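You operate a simulated robot arm through the tools that you are given. There is no shell and no other tool. Be economical: measure what you need, move in short steps, check, and stop when the job is done.

The job below is to be done with a simulated robot arm. You get a single attempt, and the scene is never put back.

Task
Put things in order on the window side of the quilt. At the end: the blue map stands where the clear glass stood; the cream card stands on top of the small teal book; the clear glass stands where the cream card stood; the green spool from the window side of the quilt stands where the blue map stood; whatever was shut is shut again. Leave all else as you found it, and nothing knocked over.
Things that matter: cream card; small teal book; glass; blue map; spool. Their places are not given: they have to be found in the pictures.

Only the result counts: the job must be done as asked and must still hold three seconds after the hand-in. Knocking over, shifting, dropping, spilling or breaking anything else fails it.

Robot
A 7-joint arm with a two-finger parallel gripper, fixed in place. Base frame: the origin is at the foot of the arm, x ahead of it, y to its left, z up; the work surface is at about z = 0. Units: cm, degrees, N and s.
With the tool pointing down near the work surface it reaches from about 22 to 58 cm from the base axis. Its first joint turns from -66.0 to 66.0 degrees. Payload 2.5 kg.
The tool frame sits at the grasp point between the pads (the TCP): z along the fingers, y along the line on which they close. The tips reach 2.3 cm beyond it. Largest opening 9.4 cm; finger width 3.8, thickness 1; the body of the gripper, 5.4 by 9.6 cm, starts 3.9 cm behind the TCP.
Orientation is that of the tool frame in the base frame, as a unit quaternion [w, x, y, z]. With the fingers straight down and closing along the base's y, the tool's x points along the base's -x, its y along +y and its z along -z.

Tools
- The arm moves only by the tool jog_arm. Its argument "commands" is a list of rows, each an object (a shift or turn left out is 0, a gripper value left out holds the last) with "turn": the turn, a rotation vector about the tool's x, y, z in degrees, a list of three; "linear": the shift along the tool's x, y, z in cm, a list of three; "grip": the finger opening in cm, from 0 to 9.4. In form: [{"turn": [wx, wy, wz], "linear": [tx, ty, tz], "grip": grip}, ...]. A call has 1 to 20 rows; each row is the pose to reach, as a shift and turn from the pose commanded when the call began, along the tool's axes at that moment. A row lasts 0.2 s, in which the tool goes at most 5 cm and 8.6 degrees; a call with a longer step from one row to the next is refused whole, and so is a gripper value outside its range. Where a pose cannot be reached the arm comes as near as it can. A force on the tool above 40 N (or 10 N above the force at the start of the call, whichever is more), or a blocked arm, ends the call early, and 0.2 s more pass. The fingers move at their own pace (about 10.8 cm/s each) and stop on an object; they squeeze with about 35 N. The grip force told is the motor's: it shows also when the fingers shut on nothing. Time passes only in rows, and 0.2 s behind the last, so rows that repeat a pose let the fingers close. The reply holds the time, the measured pose of the TCP, the force on the tool along the base axes, the opening and the grip force, in the units named above and with some noise.
- Cameras (640 x 400 px; columns grow to the right, rows downward): "scene" is fixed at [9.78, -39.62, 54.7]; the picture's right is [0.95, -0.32, 0.00], its down [-0.17, -0.52, -0.84] and it looks along [0.26, 0.79, -0.55] (base axes); focal length 349 px, centre (320, 200). "wrist" rides on the gripper at [-3.9, 0, -4.4] in the tool frame; the picture's right is [0.00, -1.00, 0.00], its down [0.97, 0.00, -0.24] and it looks along [0.24, 0.00, 0.97] (tool axes); focal length 218 px, centre (320, 200).
- grab_frame(camera): a new picture of that camera. The clock stands still meanwhile.
- probe_pixels(camera, pixels): there is no depth. For up to 12 entries [column, row, z] of the newest picture of that camera ("zoom" is the newest enlarged one), the place [x, y] in the base frame at which the ray of that pixel passes the height z, good to about 0.2 cm. The clock stands still meanwhile.
- zoom(camera, box): a new picture of the part [left, top, right, bottom] of that camera's present view, enlarged. The clock stands still meanwhile.
- sign_off(): hands the job in; it is judged then, once.

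Work in short steps. Measure before you move; look again where a grasp or a placing could have gone wrong, and mend it. You have 80 turns and 46 pictures in all, those below and enlarged ones among them. Open the gripper and draw the arm clear of the work before you hand the job in, unless the task says otherwise; then end with one line.

The tools are called after ">>>" as a command line: name --argument value ..., lists and objects as JSON in quotes. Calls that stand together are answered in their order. jog_arm: Moves the arm, as the interface text tells. Its arguments: {"type":"object","properties":{"commands":{"type":"array"}},"required":["commands"]} The other tools are called the same way: grab_frame (camera) takes a picture; probe_pixels (camera, pixels) gives the place at which the rays of pixels pass given heights; zoom (camera, box) takes an enlarged picture of a part of a camera's view; sign_off () hands the job in.

At the start:

```text
clock: 0.0
eef_pos: [33.35, 26.56, 22.42]
ee_rot: [0.0, 0.001, 1.0, -0.001]
wrist_force: [-0.4, 0.2, 0.5]
gripper_width: 9.39
grip_force: 0.0
```

scene: 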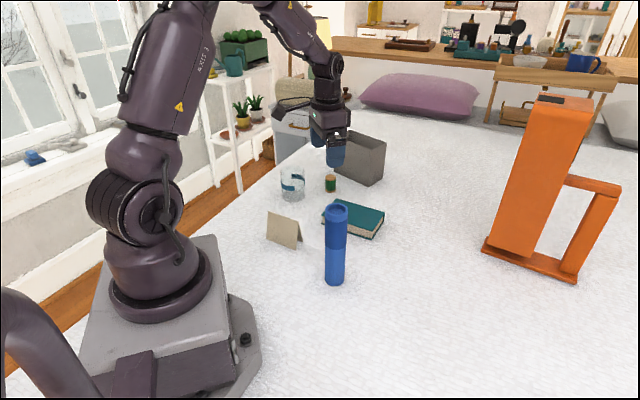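
wrist: 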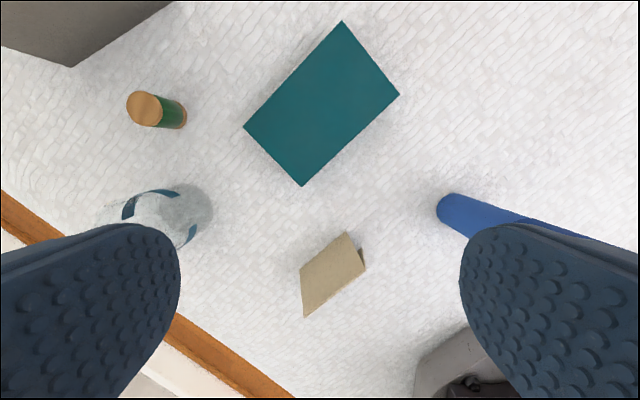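

The pictures show the glass (292,184), spool (330,182), card (284,230), book (358,218) and blue map (335,245). I zoom in for finer measurement.

>>> zoom --camera "scene" --box '[240, 120, 420, 300]'

>>> probe_pixels --camera "wrist" --pixels '[[342, 21, 3], [399, 94, 3], [302, 186, 3], [244, 126, 3], [144, 109, 4], [173, 115, 0], [346, 233, 5], [300, 270, 5], [304, 317, 0], [365, 268, 0]]'

```text
2.22 times, centred on (330, 210) of scene
```

zoom: 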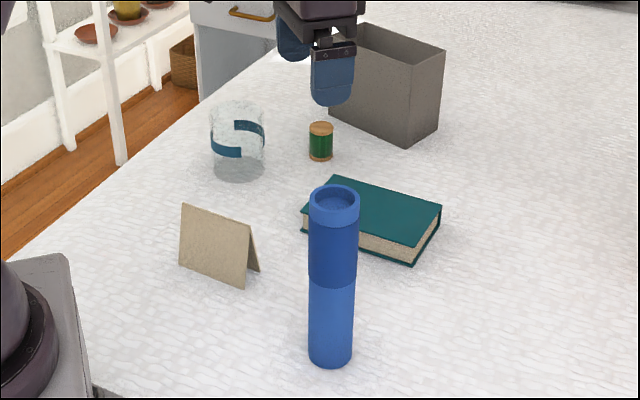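

```text
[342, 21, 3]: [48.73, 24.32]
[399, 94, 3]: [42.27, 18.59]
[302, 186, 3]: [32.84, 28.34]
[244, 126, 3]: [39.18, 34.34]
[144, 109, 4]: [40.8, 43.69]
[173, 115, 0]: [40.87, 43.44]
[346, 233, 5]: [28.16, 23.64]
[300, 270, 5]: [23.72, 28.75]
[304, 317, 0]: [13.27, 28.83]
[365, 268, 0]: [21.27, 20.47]
```

I measure base points and heights from the enlarged scene picture: glass base (238,170), spool base (321,157), map base (330,358), card corners and book corners.

>>> probe_pixels --camera "zoom" --pixels '[[238, 168, 0], [238, 181, 0], [321, 156, 0], [330, 357, 0], [334, 190, 14], [178, 266, 0], [245, 287, 0], [259, 271, 0], [413, 263, 0], [441, 220, 0], [302, 230, 0], [335, 177, 3]]'

>>> probe_pixels --camera "zoom" --pixels '[[182, 204, 5], [252, 226, 5], [413, 247, 2], [442, 205, 2], [413, 247, 3], [442, 205, 3], [303, 213, 3], [321, 127, 4], [321, 127, 3], [238, 113, 9], [333, 204, 16], [333, 204, 18]]'

>>> zoom --camera "wrist" --box '[90, 60, 410, 260]'

```text
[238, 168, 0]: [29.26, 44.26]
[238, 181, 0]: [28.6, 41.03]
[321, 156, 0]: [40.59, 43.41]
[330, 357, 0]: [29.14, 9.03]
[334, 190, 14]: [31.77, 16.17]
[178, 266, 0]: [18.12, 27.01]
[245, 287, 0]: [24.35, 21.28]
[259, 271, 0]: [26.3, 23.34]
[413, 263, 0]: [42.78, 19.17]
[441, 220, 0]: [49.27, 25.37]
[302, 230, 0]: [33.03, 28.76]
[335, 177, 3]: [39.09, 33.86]
```

```text
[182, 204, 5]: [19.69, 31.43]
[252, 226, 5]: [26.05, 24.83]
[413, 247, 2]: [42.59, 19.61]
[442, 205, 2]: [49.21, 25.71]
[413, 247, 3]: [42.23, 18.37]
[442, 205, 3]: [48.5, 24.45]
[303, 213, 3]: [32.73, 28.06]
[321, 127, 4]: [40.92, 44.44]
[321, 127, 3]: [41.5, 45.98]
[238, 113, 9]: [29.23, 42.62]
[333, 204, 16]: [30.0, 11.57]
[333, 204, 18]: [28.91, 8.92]
```

```text
2.00 times, centred on (250, 160) of wrist
```

zoom: 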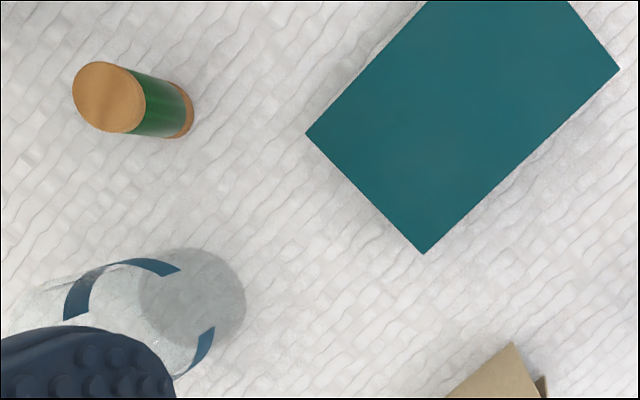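

Re-reading the card: in the wrist picture (346,233)-(300,270) is its back bottom edge and (304,317)-(365,268) its ridge. I probe those again, plus the glass base disk.

>>> probe_pixels --camera "wrist" --pixels '[[346, 233, 0], [300, 270, 0], [365, 268, 6], [304, 317, 6], [365, 268, 7], [304, 317, 7], [186, 208, 0], [186, 208, 0.5]]'

>>> probe_pixels --camera "zoom" --pixels '[[108, 97, 4.4], [180, 110, 0]]'

>>> zoom --camera "scene" --box '[255, 190, 345, 250]'

```text
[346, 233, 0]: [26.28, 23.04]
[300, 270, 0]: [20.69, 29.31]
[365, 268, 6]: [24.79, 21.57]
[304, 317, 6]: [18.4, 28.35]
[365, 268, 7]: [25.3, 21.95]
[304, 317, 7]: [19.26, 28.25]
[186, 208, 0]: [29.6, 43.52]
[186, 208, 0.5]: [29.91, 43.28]
```

```text
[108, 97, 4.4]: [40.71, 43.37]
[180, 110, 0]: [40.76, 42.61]
```

```text
6.67 times, centred on (300, 220) of scene
```

zoom: 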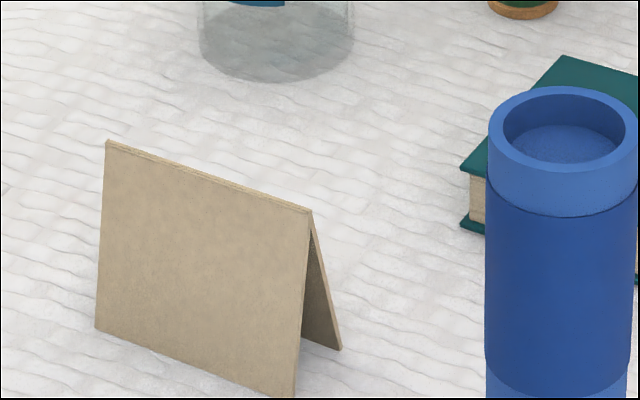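

The card's ridge is at z≈7 around (22.3,25.1), running about -46°. I go above it, turning the fingers to close across the ridge, and look again.

>>> jog_arm --commands '[{"turn": [0, 0, 7.5], "linear": [1.8, -0.23, 1.2]}, {"turn": [0, 0, 15], "linear": [3.7, -0.47, 2.4]}, {"turn": [0, 0, 22.5], "linear": [5.5, -0.7, 3.6]}, {"turn": [0, 0, 30], "linear": [7.4, -0.93, 4.8]}, {"turn": [0, 0, 37.5], "linear": [9.2, -1.17, 6]}, {"turn": [0, 0, 45], "linear": [11.05, -1.4, 7.4]}, {"turn": [0, 0, 45], "linear": [11.05, -1.4, 7.4]}]'

>>> grab_frame --camera "wrist"

```text
clock: 1.6
eef_pos: [22.27, 25.22, 15.17]
ee_rot: [0.0, 0.383, 0.924, 0.0]
wrist_force: [0.1, -0.3, -0.2]
gripper_width: 9.4
grip_force: 0.1
```

```text
40 pictures are left
```

wrist: 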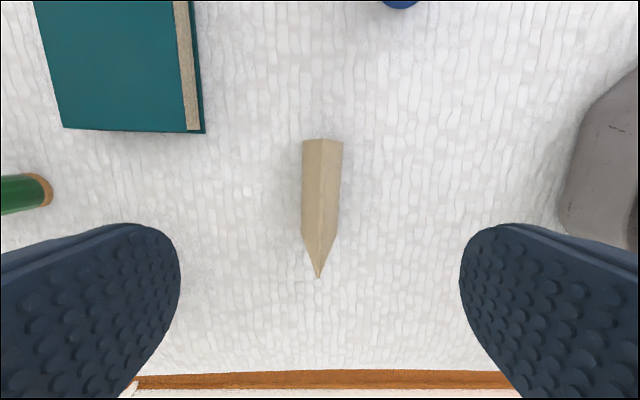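

The card is centred between the fingers and well aligned (ridge at column ~320). I check the ridge ends and base corners here.

>>> probe_pixels --camera "wrist" --pixels '[[322, 138, 7], [318, 278, 7], [302, 141, 0], [343, 142, 0], [302, 233, 0], [63, 127, 2.9], [205, 132, 0]]'

```text
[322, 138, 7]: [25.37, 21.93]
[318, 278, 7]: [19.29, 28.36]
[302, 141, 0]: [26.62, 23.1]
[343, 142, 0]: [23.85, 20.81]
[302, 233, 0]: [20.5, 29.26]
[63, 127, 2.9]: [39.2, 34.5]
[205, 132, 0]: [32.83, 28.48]
```

Centre is (22.3,25.1), right under the tool. I lower to TCP z≈3.9 and close.

>>> jog_arm --commands '[{"linear": [0, 0, 3.5]}, {"linear": [0, 0, 7]}, {"linear": [0, 0, 9.5]}, {"linear": [0, 0, 11.2]}, {"linear": [0, 0, 11.2]}, {"linear": [0, 0, 11.2], "grip": 5}, {"linear": [0, 0, 11.2], "grip": 2.5}, {"linear": [0, 0, 11.2], "grip": 1.5}, {"linear": [0, 0, 11.2], "grip": 1}, {"linear": [0, 0, 11.2], "grip": 1}]'

>>> grab_frame --camera "wrist"

```text
clock: 3.8
eef_pos: [22.22, 25.18, 3.79]
ee_rot: [0.001, 0.383, 0.924, 0.0]
wrist_force: [0.3, 0.1, 0.2]
gripper_width: 2.6
grip_force: 35.2
```

```text
39 pictures are left
```

wrist: 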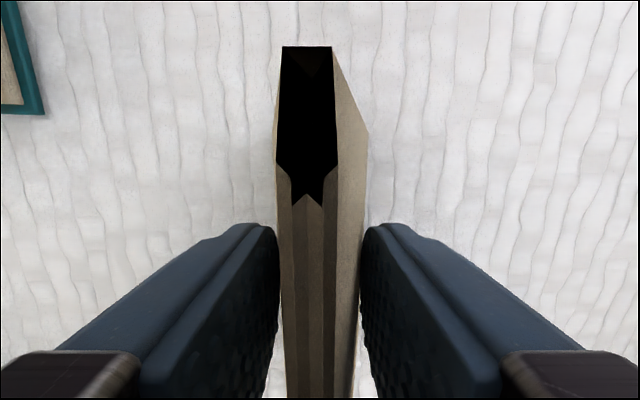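

Gripped at 2.6 cm with 35 N. I lift slowly and check the hold.

>>> jog_arm --commands '[{"linear": [0, 0, -1]}, {"linear": [0, 0, -3]}, {"linear": [0, 0, -6]}, {"linear": [0, 0, -9]}, {"linear": [0, 0, -9]}]'

>>> zoom --camera "scene" --box '[240, 120, 420, 300]'

```text
clock: 5.0
eef_pos: [22.04, 25.23, 12.92]
ee_rot: [0.0, 0.382, 0.924, 0.001]
wrist_force: [-0.1, -1.0, -0.3]
gripper_width: 2.58
grip_force: 35.1
```

```text
2.22 times, centred on (330, 210) of scene
```

zoom: 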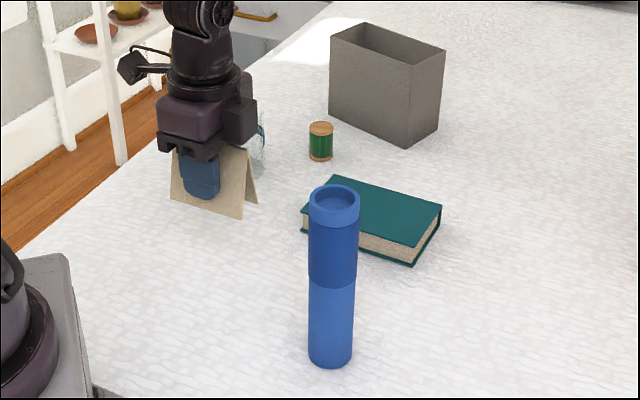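

Card held upright. I carry it over the book's centre (40.7,26.3) and then lower to just above it.

>>> jog_arm --commands '[{"linear": [-1.5, 1.7, 0]}, {"linear": [-4.5, 5.1, 0]}, {"linear": [-7.5, 8.6, 0]}, {"linear": [-10.3, 11.8, 0]}, {"linear": [-12.16, 13.86, 0]}, {"linear": [-12.16, 13.86, 2.5]}, {"linear": [-12.16, 13.86, 4.5]}, {"linear": [-12.16, 13.86, 5.4]}, {"linear": [-12.16, 13.86, 5.4]}]'

>>> zoom --camera "scene" --box '[300, 150, 420, 250]'

```text
clock: 7.0
eef_pos: [40.72, 26.3, 7.5]
ee_rot: [0.0, 0.382, 0.924, 0.0]
wrist_force: [-0.3, 0.2, -0.6]
gripper_width: 2.59
grip_force: 35.1
```

```text
4.00 times, centred on (360, 200) of scene
```

zoom: 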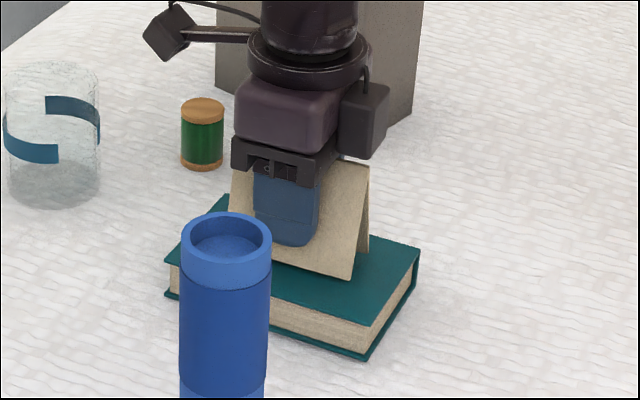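

The card hovers within about 0.7 cm over the book, well inside its edges. I lower gently and watch the force.

>>> jog_arm --commands '[{"linear": [0, 0, 0.2]}, {"linear": [0, 0, 0.4]}, {"linear": [0, 0, 0.5]}, {"linear": [0, 0, 0.5]}]'

```text
clock: 8.0
eef_pos: [40.6, 26.33, 7.19]
ee_rot: [0.001, 0.383, 0.924, 0.0]
wrist_force: [1.1, 0.2, -1.0]
gripper_width: 2.55
grip_force: 35.0
```

No contact yet; down a bit more.

>>> jog_arm --commands '[{"linear": [0, 0, 0.1]}, {"linear": [0, 0, 0.2]}, {"linear": [0, 0, 0.2]}]'

>>> zoom --camera "scene" --box '[330, 170, 400, 240]'

```text
clock: 8.8
eef_pos: [40.61, 26.4, 6.84]
ee_rot: [0.001, 0.383, 0.924, 0.001]
wrist_force: [-3.7, -2.0, 17.0]
gripper_width: 2.54
grip_force: 34.9
```

```text
5.71 times, centred on (365, 205) of scene
```

zoom: 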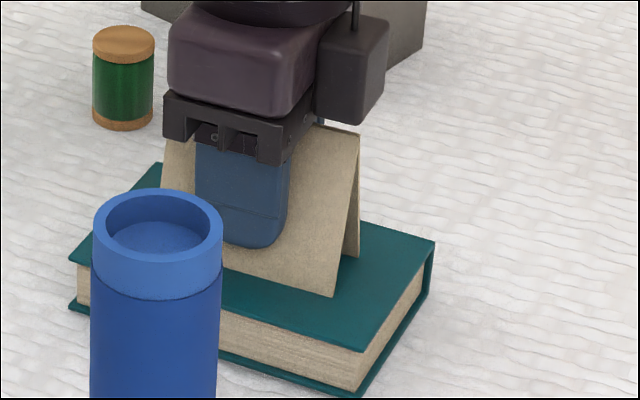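

Contact force 17 N: the card stands on the book. I open and rise straight up.

>>> jog_arm --commands '[{"linear": [0, 0, -0.1], "grip": 2.7}, {"linear": [0, 0, -0.1], "grip": 3.2}, {"linear": [0, 0, -0.1], "grip": 5}, {"linear": [0, 0, -0.1], "grip": 8}, {"linear": [0, 0, -2], "grip": 8}, {"linear": [0, 0, -6], "grip": 9.4}, {"linear": [0, 0, -10], "grip": 9.4}, {"linear": [0, 0, -13], "grip": 9.4}, {"linear": [0, 0, -13], "grip": 9.4}]'

>>> grab_frame --camera "scene"

```text
clock: 10.8
eef_pos: [40.76, 26.34, 19.96]
ee_rot: [0.0, 0.383, 0.924, 0.0]
wrist_force: [0.0, 0.2, -0.8]
gripper_width: 9.4
grip_force: 0.1
```

```text
35 pictures are left
```

scene: 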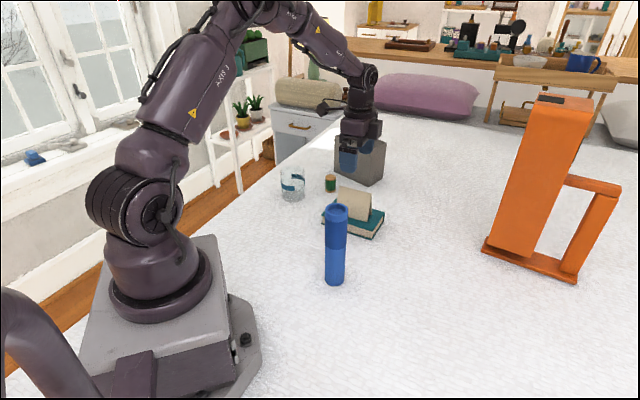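

The card stands on the book. Next the glass: I move above it at about (29.4,43.8), z 17, and look.

>>> jog_arm --commands '[{"linear": [2.5, 0.5, 0]}, {"linear": [6.5, 1.3, 0]}, {"linear": [10.5, 2.2, 0.6]}, {"linear": [14.5, 3, 1.3]}, {"linear": [18, 3.7, 2.2]}, {"linear": [20.36, 4.24, 3]}, {"linear": [20.36, 4.24, 3]}]'

>>> grab_frame --camera "wrist"

>>> zoom --camera "scene" --box '[260, 140, 380, 215]'

```text
clock: 12.4
eef_pos: [29.2, 43.8, 16.64]
ee_rot: [0.0, 0.382, 0.924, -0.001]
wrist_force: [-0.1, 0.2, -0.1]
gripper_width: 9.39
grip_force: 0.0
```

```text
34 pictures are left
```

wrist: 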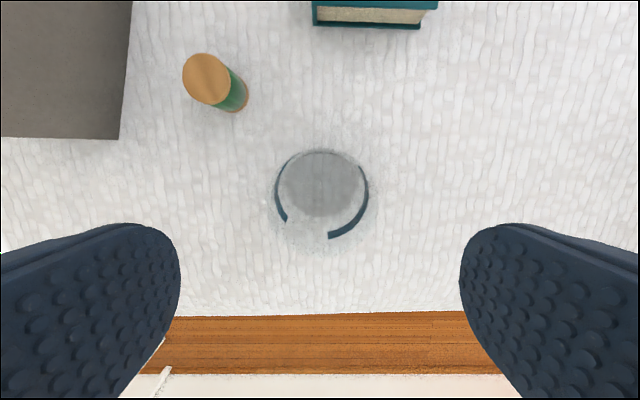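

```text
5.33 times, centred on (320, 178) of scene
```

zoom: 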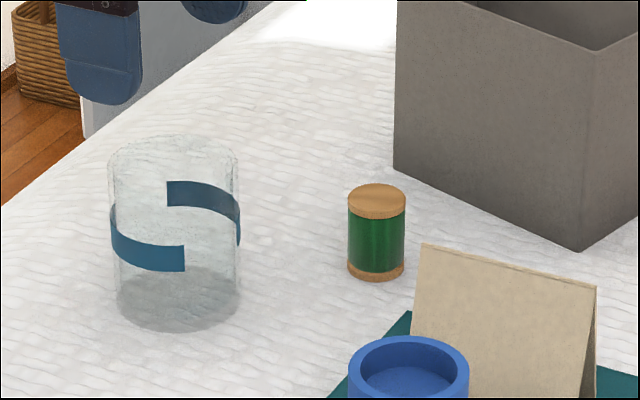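

The glass base disc is at wrist (321,183) and scene zoom (179,297), rim around (173,157). I probe these together with the box corner and spool.

>>> probe_pixels --camera "wrist" --pixels '[[321, 183, 0.3], [279, 190, 0.3], [364, 190, 0.3], [207, 79, 4.4], [120, 138, 0], [131, 0, 0]]'

>>> probe_pixels --camera "zoom" --pixels '[[179, 297, 0.3], [116, 297, 0.3], [240, 297, 0.3], [173, 158, 8], [108, 158, 8], [239, 158, 8], [376, 202, 4.4], [376, 268, 0], [395, 169, 0], [580, 251, 0]]'

```text
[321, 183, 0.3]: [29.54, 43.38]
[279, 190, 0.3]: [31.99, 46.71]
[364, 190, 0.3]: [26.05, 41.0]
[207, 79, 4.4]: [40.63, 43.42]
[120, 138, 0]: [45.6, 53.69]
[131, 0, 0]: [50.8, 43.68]
```

```text
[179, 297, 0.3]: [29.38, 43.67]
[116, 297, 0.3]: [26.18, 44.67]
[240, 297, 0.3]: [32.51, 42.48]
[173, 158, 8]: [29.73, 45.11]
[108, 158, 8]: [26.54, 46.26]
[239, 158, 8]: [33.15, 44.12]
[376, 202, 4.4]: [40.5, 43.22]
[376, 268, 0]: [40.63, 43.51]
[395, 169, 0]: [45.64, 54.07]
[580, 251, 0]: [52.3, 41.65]
```

Glass centre (29.4,43.5), diameter ~6.8, height ~8.8. I lower to TCP z≈5.8 and close gently.

>>> jog_arm --commands '[{"linear": [-0.28, -0.14, 2.5]}, {"linear": [-0.28, -0.14, 6]}, {"linear": [-0.28, -0.14, 9]}, {"linear": [-0.28, -0.14, 10.9]}, {"linear": [-0.28, -0.14, 10.9]}, {"linear": [-0.28, -0.14, 10.9], "grip": 7.6}, {"linear": [-0.28, -0.14, 10.9], "grip": 6.8}, {"linear": [-0.28, -0.14, 10.9], "grip": 6.2}, {"linear": [-0.28, -0.14, 10.9], "grip": 6}, {"linear": [-0.28, -0.14, 10.9], "grip": 6}]'

```text
clock: 14.6
eef_pos: [29.18, 43.58, 5.77]
ee_rot: [0.001, 0.382, 0.924, 0.0]
wrist_force: [-0.7, -0.1, 0.3]
gripper_width: 6.7
grip_force: 35.1
```

Gripped at 6.7 cm. I lift 4 cm and carry it to the card's former place (22.3,25.15), stopping ~1 cm above.

>>> jog_arm --commands '[{"linear": [0, 0, -1]}, {"linear": [0, 0, -3]}, {"linear": [-0.6, -1.4, -4]}, {"linear": [-2, -4.5, -4]}, {"linear": [-3.6, -8, -4]}, {"linear": [-5.2, -11.6, -4]}, {"linear": [-6.7, -15.2, -4]}, {"linear": [-7.7, -17.3, -4]}, {"linear": [-7.99, -18.03, -4]}, {"linear": [-7.99, -18.03, -4]}, {"linear": [-7.99, -18.03, -2.5]}, {"linear": [-7.99, -18.03, -1]}, {"linear": [-7.99, -18.03, -0.5]}, {"linear": [-7.99, -18.03, -0.5]}]'

>>> zoom --camera "scene" --box '[250, 170, 350, 250]'

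```text
clock: 17.6
eef_pos: [22.24, 24.93, 6.42]
ee_rot: [0.0, 0.382, 0.924, 0.0]
wrist_force: [-1.0, 1.2, -2.9]
gripper_width: 6.7
grip_force: 35.4
```

```text
5.00 times, centred on (300, 210) of scene
```

zoom: 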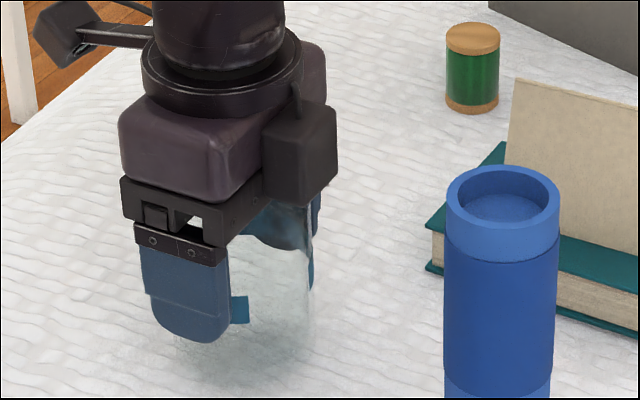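

Looks good, held upright. I lower until contact shows.

>>> jog_arm --commands '[{"linear": [0, 0, 0.2]}, {"linear": [0, 0, 0.4]}, {"linear": [0, 0, 0.5]}, {"linear": [0, 0, 0.5]}]'

```text
clock: 18.6
eef_pos: [22.28, 24.95, 5.94]
ee_rot: [0.0, 0.382, 0.924, 0.0]
wrist_force: [0.4, 0.3, -1.6]
gripper_width: 6.69
grip_force: 34.4
```

No contact yet (−1.6 N is the weight); a little further.

>>> jog_arm --commands '[{"linear": [0, 0, 0.1]}, {"linear": [0, 0, 0.1]}]'

```text
clock: 19.2
eef_pos: [22.19, 25.04, 5.69]
ee_rot: [0.0, 0.383, 0.924, 0.0]
wrist_force: [0.1, 0.6, -2.6]
gripper_width: 6.69
grip_force: 35.4
```

Still hanging; another 0.1–0.2 cm.

>>> jog_arm --commands '[{"linear": [0, 0, 0.1]}, {"linear": [0, 0, 0.15]}, {"linear": [0, 0, 0.15]}]'

```text
clock: 20.0
eef_pos: [22.21, 24.98, 5.74]
ee_rot: [0.0, 0.383, 0.924, 0.0]
wrist_force: [-5.8, -5.9, 23.7]
gripper_width: 6.7
grip_force: 35.4
```

Contact (24 N). I ease 0.1 up, release and rise.

>>> jog_arm --commands '[{"linear": [0, 0, -0.12]}, {"linear": [0, 0, -0.12], "grip": 7}, {"linear": [0, 0, -0.12], "grip": 8}, {"linear": [0, 0, -0.12], "grip": 9.4}, {"linear": [0, 0, -0.12], "grip": 9.4}, {"linear": [0, 0, -2]}, {"linear": [0, 0, -5]}, {"linear": [0, 0, -9]}, {"linear": [0, 0, -13]}, {"linear": [0, 0, -17]}, {"linear": [0, 0, -17]}]'

>>> grab_frame --camera "wrist"

>>> zoom --camera "scene" --box '[240, 120, 420, 300]'

```text
clock: 22.4
eef_pos: [22.15, 25.12, 22.67]
ee_rot: [0.0, 0.383, 0.924, 0.0]
wrist_force: [0.0, 0.5, 0.6]
gripper_width: 9.39
grip_force: 0.0
```

```text
31 pictures are left
```

wrist: 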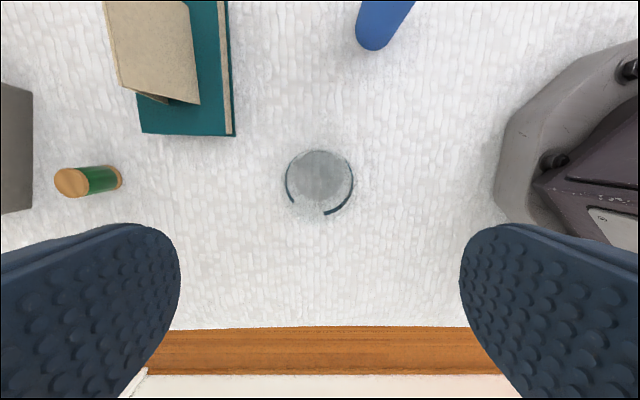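

```text
2.22 times, centred on (330, 210) of scene
```

zoom: 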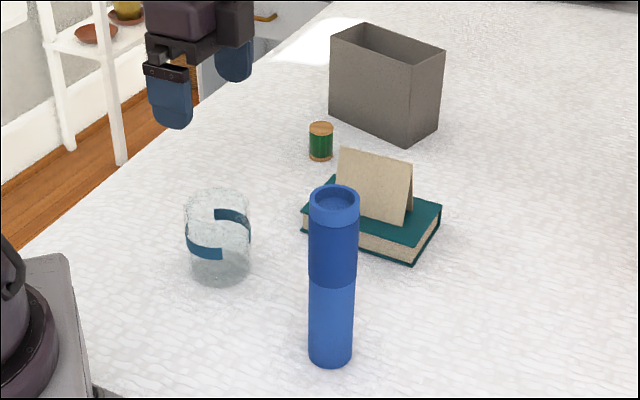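

The glass stands. I check its base place and remeasure the map's top ring (334,198) and base (330,355).

>>> probe_pixels --camera "zoom" --pixels '[[221, 267, 0.3], [330, 355, 0], [309, 355, 0], [352, 355, 0], [334, 198, 17], [334, 198, 18], [334, 198, 17.5], [309, 198, 17.5], [359, 198, 17.5]]'

>>> probe_pixels --camera "wrist" --pixels '[[320, 176, 0.3], [374, 33, 0]]'

```text
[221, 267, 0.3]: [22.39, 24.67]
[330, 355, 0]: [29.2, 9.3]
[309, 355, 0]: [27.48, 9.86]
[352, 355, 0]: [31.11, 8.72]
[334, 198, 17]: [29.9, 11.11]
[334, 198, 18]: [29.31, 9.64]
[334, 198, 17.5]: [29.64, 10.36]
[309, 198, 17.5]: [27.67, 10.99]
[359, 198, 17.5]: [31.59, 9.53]
```

```text
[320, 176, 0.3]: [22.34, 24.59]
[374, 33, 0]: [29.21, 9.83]
```

Glass is at about (22.35,24.8), close to the card's old spot. Next I go above the map (29.2,9.4) with TCP at z 26.

>>> jog_arm --commands '[{"linear": [-0.5, -0.3, -3.4]}, {"linear": [-4, -1.5, -3.4]}, {"linear": [-8, -3, -3.4]}, {"linear": [-12, -4.6, -3.4]}, {"linear": [-15, -5.8, -3.4]}, {"linear": [-16, -6.19, -3.4]}, {"linear": [-16, -6.19, -3.4]}]'

>>> grab_frame --camera "wrist"

>>> grab_frame --camera "scene"

```text
clock: 24.0
eef_pos: [29.3, 9.38, 26.16]
ee_rot: [-0.001, 0.383, 0.924, 0.0]
wrist_force: [0.9, 0.5, -0.6]
gripper_width: 9.41
grip_force: 0.1
```

```text
29 pictures are left
```

wrist: 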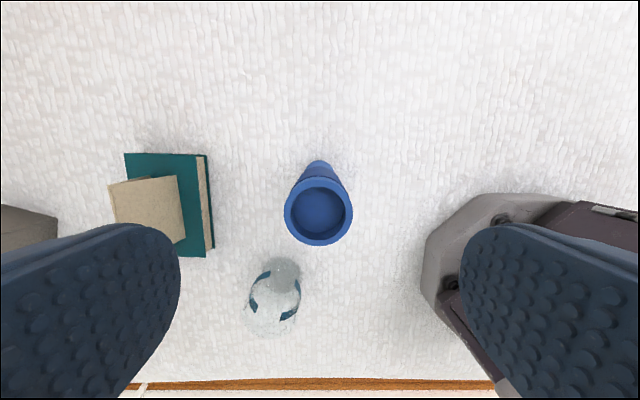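

```text
28 pictures are left
```

scene: 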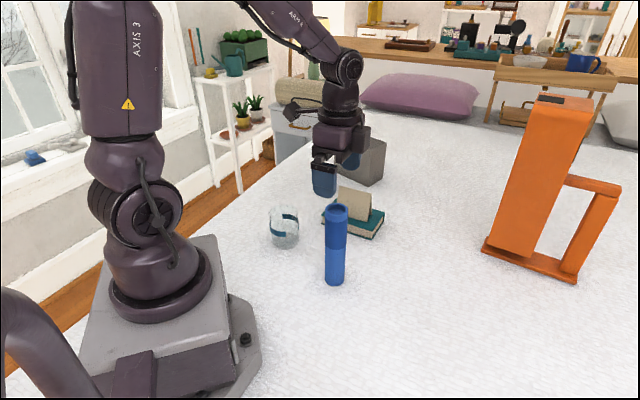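

The top ring is centred at wrist (318,211). I probe it at candidate heights.

>>> probe_pixels --camera "wrist" --pixels '[[318, 211, 17.5], [318, 211, 18], [318, 211, 18.5], [285, 211, 18], [352, 211, 18], [319, 161, 0]]'

```text
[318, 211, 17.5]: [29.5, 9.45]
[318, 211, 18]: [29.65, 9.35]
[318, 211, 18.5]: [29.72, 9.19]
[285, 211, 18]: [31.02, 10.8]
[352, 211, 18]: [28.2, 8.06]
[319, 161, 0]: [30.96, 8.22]
```

Centre ≈(29.4,9.35), height ≈18.1. I lower to TCP z 15 (palm at 18.9) and close.

>>> jog_arm --commands '[{"linear": [0, 0, 3]}, {"linear": [0, 0, 6]}, {"linear": [0, 0, 8.5]}, {"linear": [0, 0, 10]}, {"linear": [0, 0, 11]}, {"linear": [0, 0, 11], "grip": 6}, {"linear": [0, 0, 11], "grip": 4.6}, {"linear": [0, 0, 11], "grip": 4}, {"linear": [0, 0, 11], "grip": 3.3}, {"linear": [0, 0, 11], "grip": 3}, {"linear": [0, 0, 11], "grip": 3}]'

>>> zoom --camera "scene" --box '[260, 150, 410, 300]'

```text
clock: 26.4
eef_pos: [29.25, 9.38, 14.97]
ee_rot: [0.0, 0.382, 0.924, 0.001]
wrist_force: [-0.2, -0.1, 0.3]
gripper_width: 4.04
grip_force: 35.4
```

```text
2.67 times, centred on (335, 225) of scene
```

zoom: 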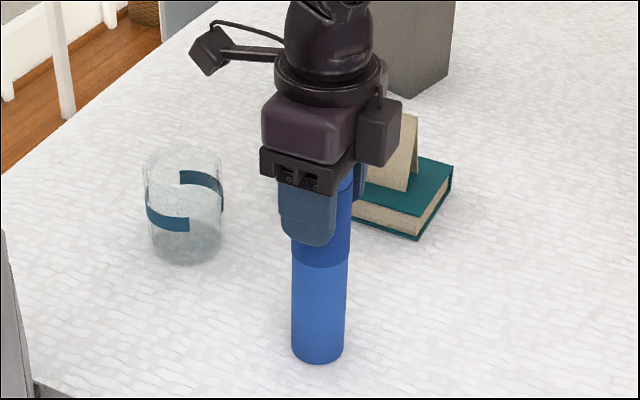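

Gripped at 4.04 cm. I lift 10.5 cm and verify the whole tube came along.

>>> jog_arm --commands '[{"linear": [0, 0, -1]}, {"linear": [0, 0, -3.5]}, {"linear": [0, 0, -7]}, {"linear": [0, 0, -9.5]}, {"linear": [0, 0, -10.5]}, {"linear": [0, 0, -10.5]}]'

>>> grab_frame --camera "scene"

```text
clock: 27.8
eef_pos: [29.11, 9.27, 25.68]
ee_rot: [0.0, 0.383, 0.924, 0.0]
wrist_force: [0.6, -0.3, -0.4]
gripper_width: 4.09
grip_force: 35.3
```

```text
26 pictures are left
```

scene: 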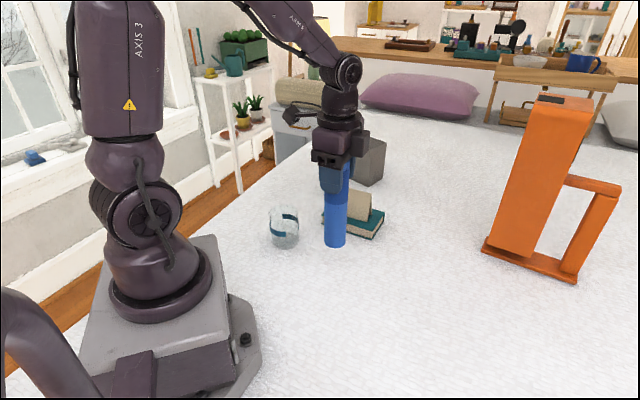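

The tube hangs upright. I carry it along x≈29 to the glass's old place (29.4,43.5), lowering part way at the end.

>>> jog_arm --commands '[{"linear": [1, 1, 0]}, {"linear": [3.5, 3.5, 0]}, {"linear": [6.5, 6.5, 0]}, {"linear": [9.5, 9.6, 0]}, {"linear": [12.5, 12.6, 0]}, {"linear": [15.5, 15.6, 0.5]}, {"linear": [18.5, 18.7, 1.5]}, {"linear": [21, 21.2, 3]}, {"linear": [23, 23.2, 4.5]}, {"linear": [24.04, 24.25, 5.5]}, {"linear": [24.04, 24.25, 6.5]}, {"linear": [24.04, 24.25, 6.5]}]'

>>> zoom --camera "scene" --box '[240, 100, 420, 260]'

```text
clock: 30.4
eef_pos: [29.33, 43.4, 19.15]
ee_rot: [0.0, 0.382, 0.924, -0.001]
wrist_force: [-0.6, -0.3, -1.7]
gripper_width: 4.05
grip_force: 35.2
```

```text
2.50 times, centred on (330, 180) of scene
```

zoom: 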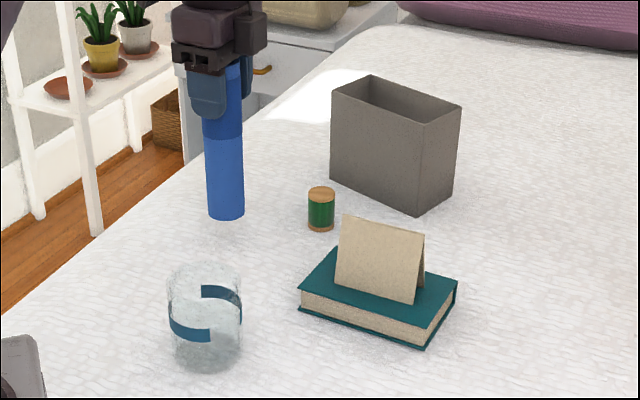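

On target at (29.33,43.4). I lower to ~0.4 cm above the surface.

>>> jog_arm --commands '[{"linear": [0, 0, 1.5]}, {"linear": [0, 0, 3]}, {"linear": [0, 0, 3.7]}, {"linear": [0, 0, 3.7]}]'

>>> jog_arm --commands '[{"linear": [0, 0, 0.15]}, {"linear": [0, 0, 0.25]}, {"linear": [0, 0, 0.25]}]'

```text
clock: 31.4
eef_pos: [29.37, 43.46, 15.34]
ee_rot: [0.0, 0.383, 0.924, 0.0]
wrist_force: [0.2, 0.3, 0.4]
gripper_width: 4.08
grip_force: 35.2
```

```text
clock: 32.2
eef_pos: [29.35, 43.62, 15.1]
ee_rot: [0.0, 0.383, 0.924, 0.002]
wrist_force: [-0.2, -0.1, -0.9]
gripper_width: 4.08
grip_force: 35.1
```

Not yet touching; another 0.1–0.2 cm.

>>> jog_arm --commands '[{"linear": [0, 0, 0.1]}, {"linear": [0, 0, 0.15]}, {"linear": [0, 0, 0.15]}]'

```text
clock: 33.0
eef_pos: [29.23, 43.55, 15.08]
ee_rot: [0.0, 0.383, 0.924, 0.0]
wrist_force: [-3.0, -2.2, 10.3]
gripper_width: 4.05
grip_force: 35.3
```

Contact at 10 N. I release slowly and rise straight up.

>>> jog_arm --commands '[{"linear": [0, 0, 0]}, {"grip": 4.3}, {"grip": 5}, {"grip": 7}, {"grip": 9.4}, {"grip": 9.4}, {"linear": [0, 0, -1.5]}, {"linear": [0, 0, -4]}, {"linear": [0, 0, -7]}, {"linear": [0, 0, -9]}, {"linear": [0, 0, -9]}]'

>>> zoom --camera "scene" --box '[240, 100, 420, 260]'

```text
clock: 35.4
eef_pos: [29.3, 43.61, 23.87]
ee_rot: [-0.001, 0.382, 0.924, 0.0]
wrist_force: [0.4, -0.9, 0.6]
gripper_width: 9.38
grip_force: 0.1
```

```text
2.50 times, centred on (330, 180) of scene
```

zoom: 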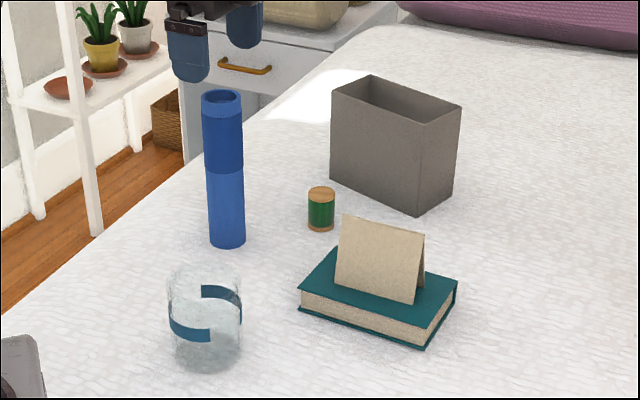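

Map stands in the glass's place. The spool (40.6,43.4) is at r≈59.5, just over the vertical reach, so I'll grip it tangentially. I move off to (36,38.5), and turn the tool -92°, away from the map.

>>> jog_arm --commands '[{"linear": [-4, 0.5, 0]}, {"linear": [-8.34, 1.13, 0]}, {"linear": [-8.34, 1.13, 0], "turn": [0, 0, -8.4]}, {"linear": [-8.34, 1.13, 0], "turn": [0, 0, -16.8]}, {"linear": [-8.34, 1.13, 0], "turn": [0, 0, -25.2]}, {"linear": [-8.34, 1.13, 0], "turn": [0, 0, -33.6]}, {"linear": [-8.34, 1.13, 0], "turn": [0, 0, -42]}, {"linear": [-8.34, 1.13, 0], "turn": [0, 0, -50.4]}, {"linear": [-8.34, 1.13, 0], "turn": [0, 0, -58.8]}, {"linear": [-8.34, 1.13, 0], "turn": [0, 0, -67.2]}, {"linear": [-8.34, 1.13, 0], "turn": [0, 0, -75.6]}, {"linear": [-8.34, 1.13, 0], "turn": [0, 0, -84]}, {"linear": [-8.34, 1.13, 0], "turn": [0, 0, -92]}, {"linear": [-8.34, 1.13, 0], "turn": [0, 0, -92]}]'

>>> grab_frame --camera "scene"

>>> grab_frame --camera "wrist"

```text
clock: 38.4
eef_pos: [35.94, 38.47, 23.95]
ee_rot: [0.001, -0.4, 0.917, 0.0]
wrist_force: [-0.7, -0.2, 0.0]
gripper_width: 9.39
grip_force: 0.1
```

```text
23 pictures are left
```

scene: 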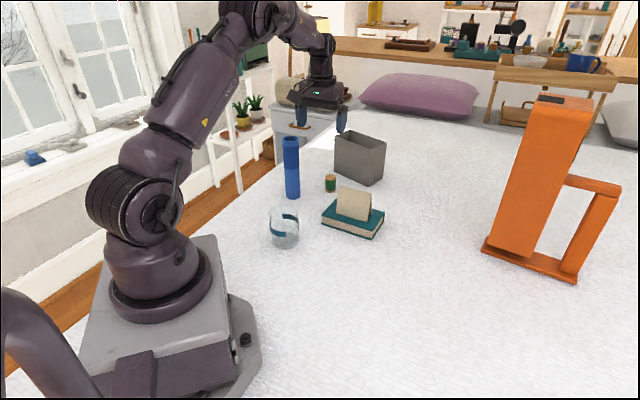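

```text
22 pictures are left
```

wrist: 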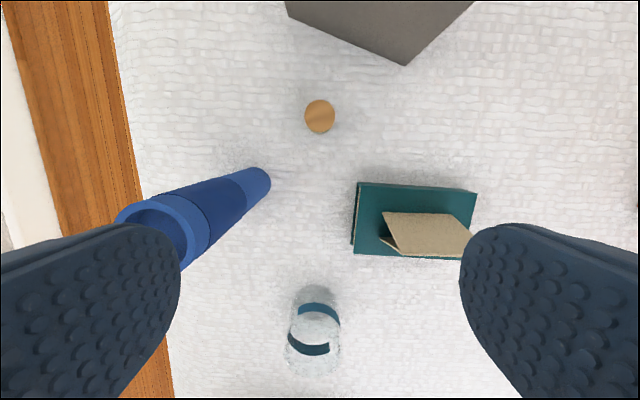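

Hook side now points inward to the base; map clear. I probe the spool top (320,116) and map's new base.

>>> probe_pixels --camera "wrist" --pixels '[[320, 116, 4.4], [405, 65, 0], [258, 181, 0]]'

>>> probe_pixels --camera "scene" --pixels '[[330, 189, 0], [291, 195, 0], [290, 141, 18]]'

```text
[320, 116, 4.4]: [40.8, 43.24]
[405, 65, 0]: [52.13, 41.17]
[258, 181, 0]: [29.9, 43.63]
```

```text
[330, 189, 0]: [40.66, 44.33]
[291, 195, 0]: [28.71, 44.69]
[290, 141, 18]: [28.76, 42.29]
```

Spool at (40.65,43.35). I go above it (z≈11) with a 15° outward tilt and fingers at 6 cm.

>>> jog_arm --commands '[{"linear": [-1.5, 0, 3], "turn": [0, -4, 0], "grip": 6.5}, {"linear": [-3.5, -0.1, 6.5], "turn": [0, -9, 0]}, {"linear": [-5.5, -0.1, 10], "turn": [0, -13, 0]}, {"linear": [-6.76, -0.14, 13], "turn": [0, -15, 0]}, {"linear": [-6.76, -0.14, 13], "turn": [0, -15, 0]}]'

>>> grab_frame --camera "wrist"

>>> grab_frame --camera "scene"

```text
clock: 39.6
eef_pos: [40.78, 43.38, 10.95]
ee_rot: [0.12, -0.395, 0.909, 0.053]
wrist_force: [-0.1, -0.1, -0.4]
gripper_width: 6.5
grip_force: 0.0
```

```text
21 pictures are left
```

wrist: 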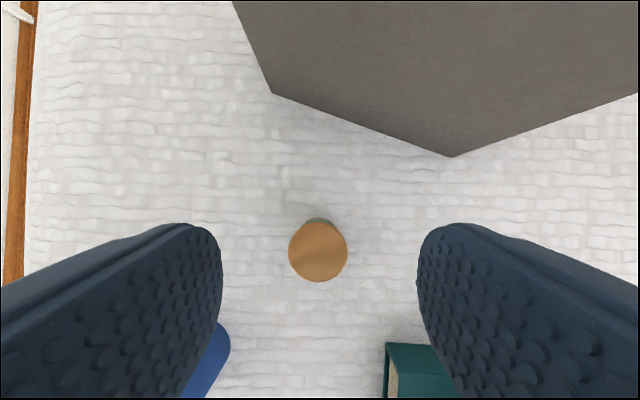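

```text
20 pictures are left
```

scene: 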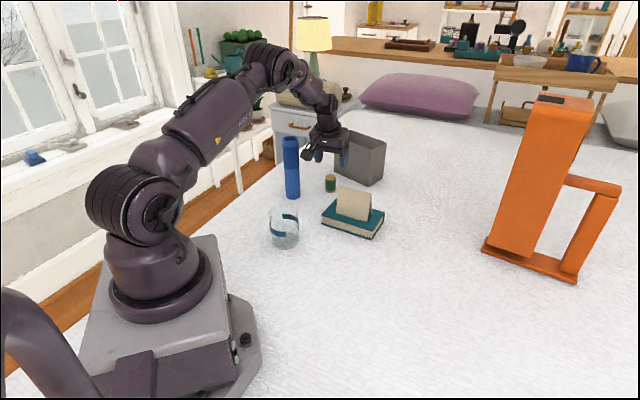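

Spool is centred between fingers (318,250). I lower vertically to TCP z≈3.2 without closing, then check clearance.

>>> jog_arm --commands '[{"linear": [0.52, 0, 1.93]}, {"linear": [1.03, 0, 3.86]}, {"linear": [1.55, 0, 5.8]}, {"linear": [1.99, 0, 7.44]}, {"linear": [1.99, 0, 7.44]}]'

>>> zoom --camera "scene" --box '[240, 100, 420, 260]'

```text
clock: 40.8
eef_pos: [40.75, 43.32, 3.19]
ee_rot: [0.12, -0.396, 0.909, 0.052]
wrist_force: [-1.0, 0.3, 0.1]
gripper_width: 6.49
grip_force: 0.1
```

```text
2.50 times, centred on (330, 180) of scene
```

zoom: 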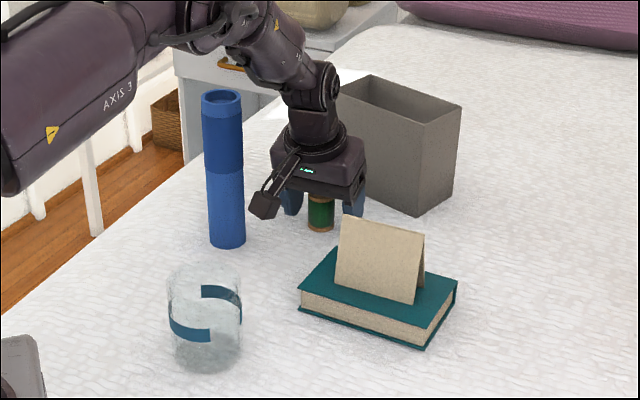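

All clear. I close on the spool, then lift.

>>> jog_arm --commands '[{"grip": 4.5}, {"grip": 3.5}, {"grip": 2.8}, {"grip": 2.3}, {"grip": 2.3}, {"linear": [-0.26, 0, -0.97]}, {"linear": [-0.78, 0, -2.9]}, {"linear": [-1.55, 0, -5.8]}, {"linear": [-2.33, 0, -8.7]}, {"linear": [-2.33, 0, -8.7]}]'

>>> zoom --camera "scene" --box '[240, 100, 420, 260]'

```text
clock: 43.0
eef_pos: [40.57, 43.19, 12.39]
ee_rot: [0.12, -0.394, 0.91, 0.051]
wrist_force: [-0.1, -0.1, -0.2]
gripper_width: 3.08
grip_force: 34.9
```

```text
2.50 times, centred on (330, 180) of scene
```

zoom: 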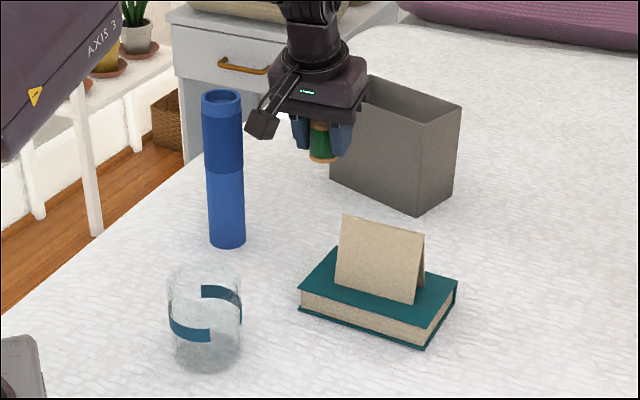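

Spool held at 3.08 cm, upright. Keeping the tilt, I rise 6 cm more and carry it to the map's old place (29.25,9.38), well above the card and glass.

>>> jog_arm --commands '[{"linear": [-0.78, 0, -2.9]}, {"linear": [-1.55, 0, -5.8]}, {"linear": [-0.29, -0.59, -6.14]}, {"linear": [2.24, -1.76, -6.82]}, {"linear": [5.4, -3.23, -7.66]}, {"linear": [8.57, -4.7, -8.51]}, {"linear": [11.73, -6.17, -9.36]}, {"linear": [15.2, -7.79, -10.29]}, {"linear": [18.68, -9.41, -11.22]}, {"linear": [22.16, -11.03, -12.15]}, {"linear": [25.32, -12.5, -13]}, {"linear": [27.85, -13.67, -13.68]}, {"linear": [29.43, -14.41, -14.1]}, {"linear": [30.06, -14.7, -14.27]}, {"linear": [30.06, -14.7, -14.27]}]'

>>> grab_frame --camera "scene"

```text
clock: 46.2
eef_pos: [29.14, 9.31, 18.3]
ee_rot: [0.12, -0.395, 0.909, 0.052]
wrist_force: [0.0, 0.3, -0.6]
gripper_width: 3.05
grip_force: 34.4
```

```text
17 pictures are left
```

scene: 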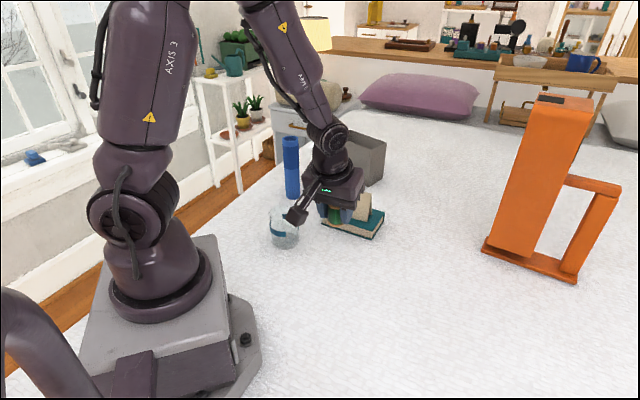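

Pose good (29.14,9.31,18.3). I lower 14.4 cm vertically to just above the surface.

>>> jog_arm --commands '[{"linear": [0.8, 0, 3]}, {"linear": [1.76, 0, 6.57]}, {"linear": [2.7, 0, 10.1]}, {"linear": [3.4, 0, 12.7]}, {"linear": [3.73, 0, 13.91]}, {"linear": [3.73, 0, 13.91]}]'

>>> zoom --camera "scene" --box '[290, 220, 380, 300]'

```text
clock: 47.6
eef_pos: [29.1, 9.39, 3.79]
ee_rot: [0.12, -0.396, 0.909, 0.052]
wrist_force: [0.7, 0.3, 0.0]
gripper_width: 3.06
grip_force: 35.4
```

```text
5.00 times, centred on (335, 260) of scene
```

zoom: 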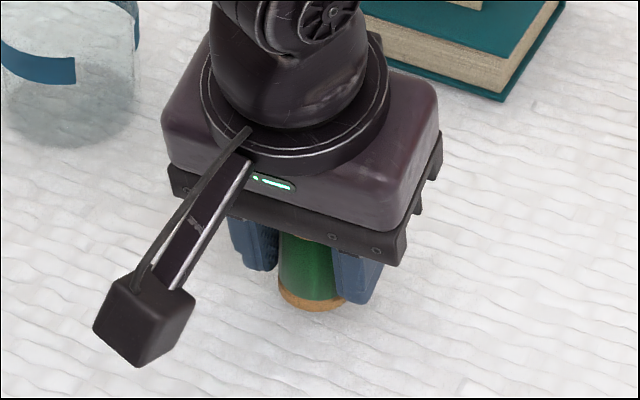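

Close to the surface; I lower a further 0.4 cm watching force.

>>> jog_arm --commands '[{"linear": [0.05, 0, 0.19]}, {"linear": [0.1, 0, 0.39]}, {"linear": [0.1, 0, 0.39]}]'

```text
clock: 48.4
eef_pos: [29.12, 9.26, 3.45]
ee_rot: [0.119, -0.396, 0.909, 0.052]
wrist_force: [0.3, -0.1, -0.4]
gripper_width: 3.07
grip_force: 34.7
```

A bit more.

>>> jog_arm --commands '[{"linear": [0.026, 0, 0.1]}, {"linear": [0.05, 0, 0.19]}, {"linear": [0.05, 0, 0.19]}]'

```text
clock: 49.2
eef_pos: [29.17, 9.42, 3.28]
ee_rot: [0.12, -0.395, 0.909, 0.052]
wrist_force: [-0.5, -1.0, -0.6]
gripper_width: 3.08
grip_force: 35.0
```

Still no contact; another 0.1–0.2 cm.

>>> jog_arm --commands '[{"linear": [0.026, 0, 0.1]}, {"linear": [0.05, 0, 0.19]}, {"linear": [0.05, 0, 0.19]}]'

```text
clock: 50.0
eef_pos: [29.26, 9.22, 3.04]
ee_rot: [0.121, -0.396, 0.909, 0.053]
wrist_force: [-7.2, -3.5, 34.3]
gripper_width: 3.1
grip_force: 34.7
```

Firm contact (34 N). I ease up 0.12 cm, release and rise vertically.

>>> jog_arm --commands '[{"linear": [-0.03, 0, -0.12]}, {"linear": [-0.03, 0, -0.12], "grip": 3.4}, {"linear": [-0.03, 0, -0.12], "grip": 4.5}, {"linear": [-0.03, 0, -0.12], "grip": 6.5}, {"linear": [-0.03, 0, -0.12], "grip": 6.5}, {"linear": [-0.5, 0, -2]}, {"linear": [-1.4, 0, -5.2]}, {"linear": [-2.4, 0, -9]}, {"linear": [-3.4, 0, -12.7]}, {"linear": [-4.4, 0, -16.4]}, {"linear": [-4.4, 0, -16.4]}]'

>>> grab_frame --camera "scene"

>>> grab_frame --camera "wrist"

```text
clock: 52.4
eef_pos: [29.07, 9.29, 19.87]
ee_rot: [0.119, -0.395, 0.909, 0.052]
wrist_force: [0.1, 0.4, -0.7]
gripper_width: 6.49
grip_force: 0.0
```

```text
15 pictures are left
```

scene: 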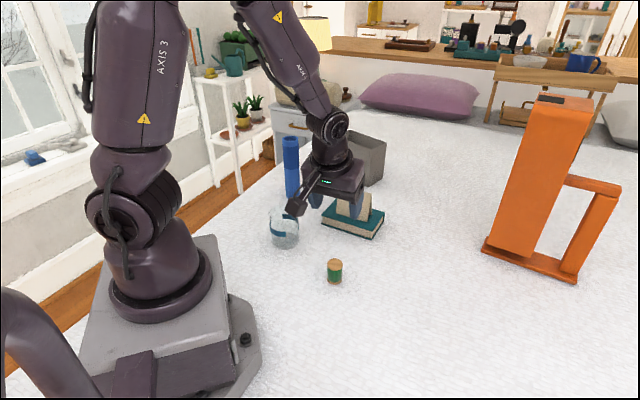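

```text
14 pictures are left
```

wrist: 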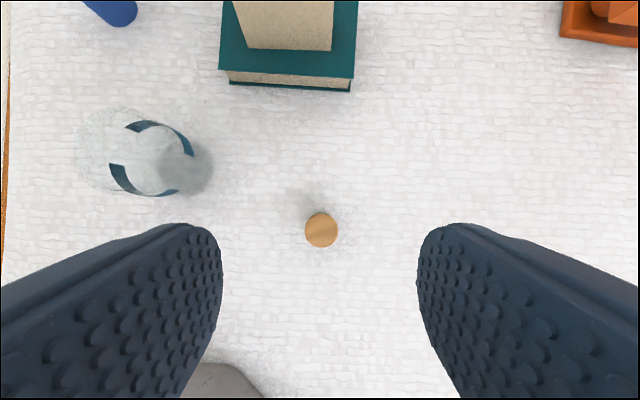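

The spool stands at scene (334,271), wrist (321,230). I verify positions and draw the arm away toward free quilt.

>>> probe_pixels --camera "wrist" --pixels '[[321, 230, 4.4], [188, 168, 0.3]]'

>>> jog_arm --commands '[{"linear": [0, 0, -2]}, {"linear": [1.5, -3, -4]}, {"linear": [3, -6.5, -5]}, {"linear": [4.5, -10, -5]}, {"linear": [5, -12, -5]}, {"linear": [5, -12, -5]}]'

>>> zoom --camera "scene" --box '[240, 120, 420, 300]'

```text
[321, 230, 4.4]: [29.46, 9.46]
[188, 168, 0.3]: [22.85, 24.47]
```

```text
clock: 53.8
eef_pos: [34.0, -3.35, 23.63]
ee_rot: [0.12, -0.394, 0.91, 0.052]
wrist_force: [-0.6, -0.2, -0.4]
gripper_width: 6.5
grip_force: 0.0
```

```text
2.22 times, centred on (330, 210) of scene
```

zoom: 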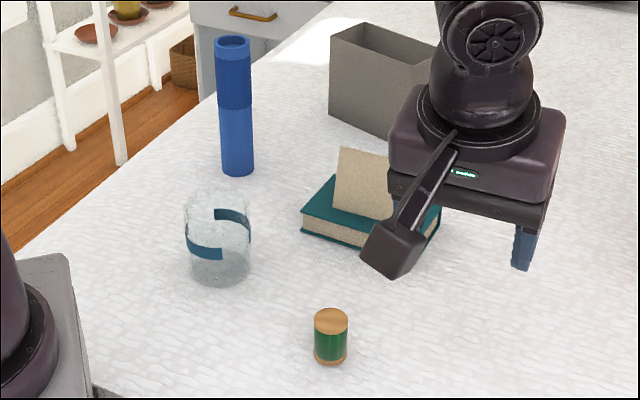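

All four things stand in their places, the arm is clear and the gripper open, and nothing else has moved. I hand the job in.

>>> sign_off

```text
The job is handed in.
```

The blue map, cream card, clear glass and green spool are all in the places you asked for, standing upright. Nothing else was moved, and nothing had to be opened. By my last measurement the glass is about half a centimetre off the spot where the card stood.
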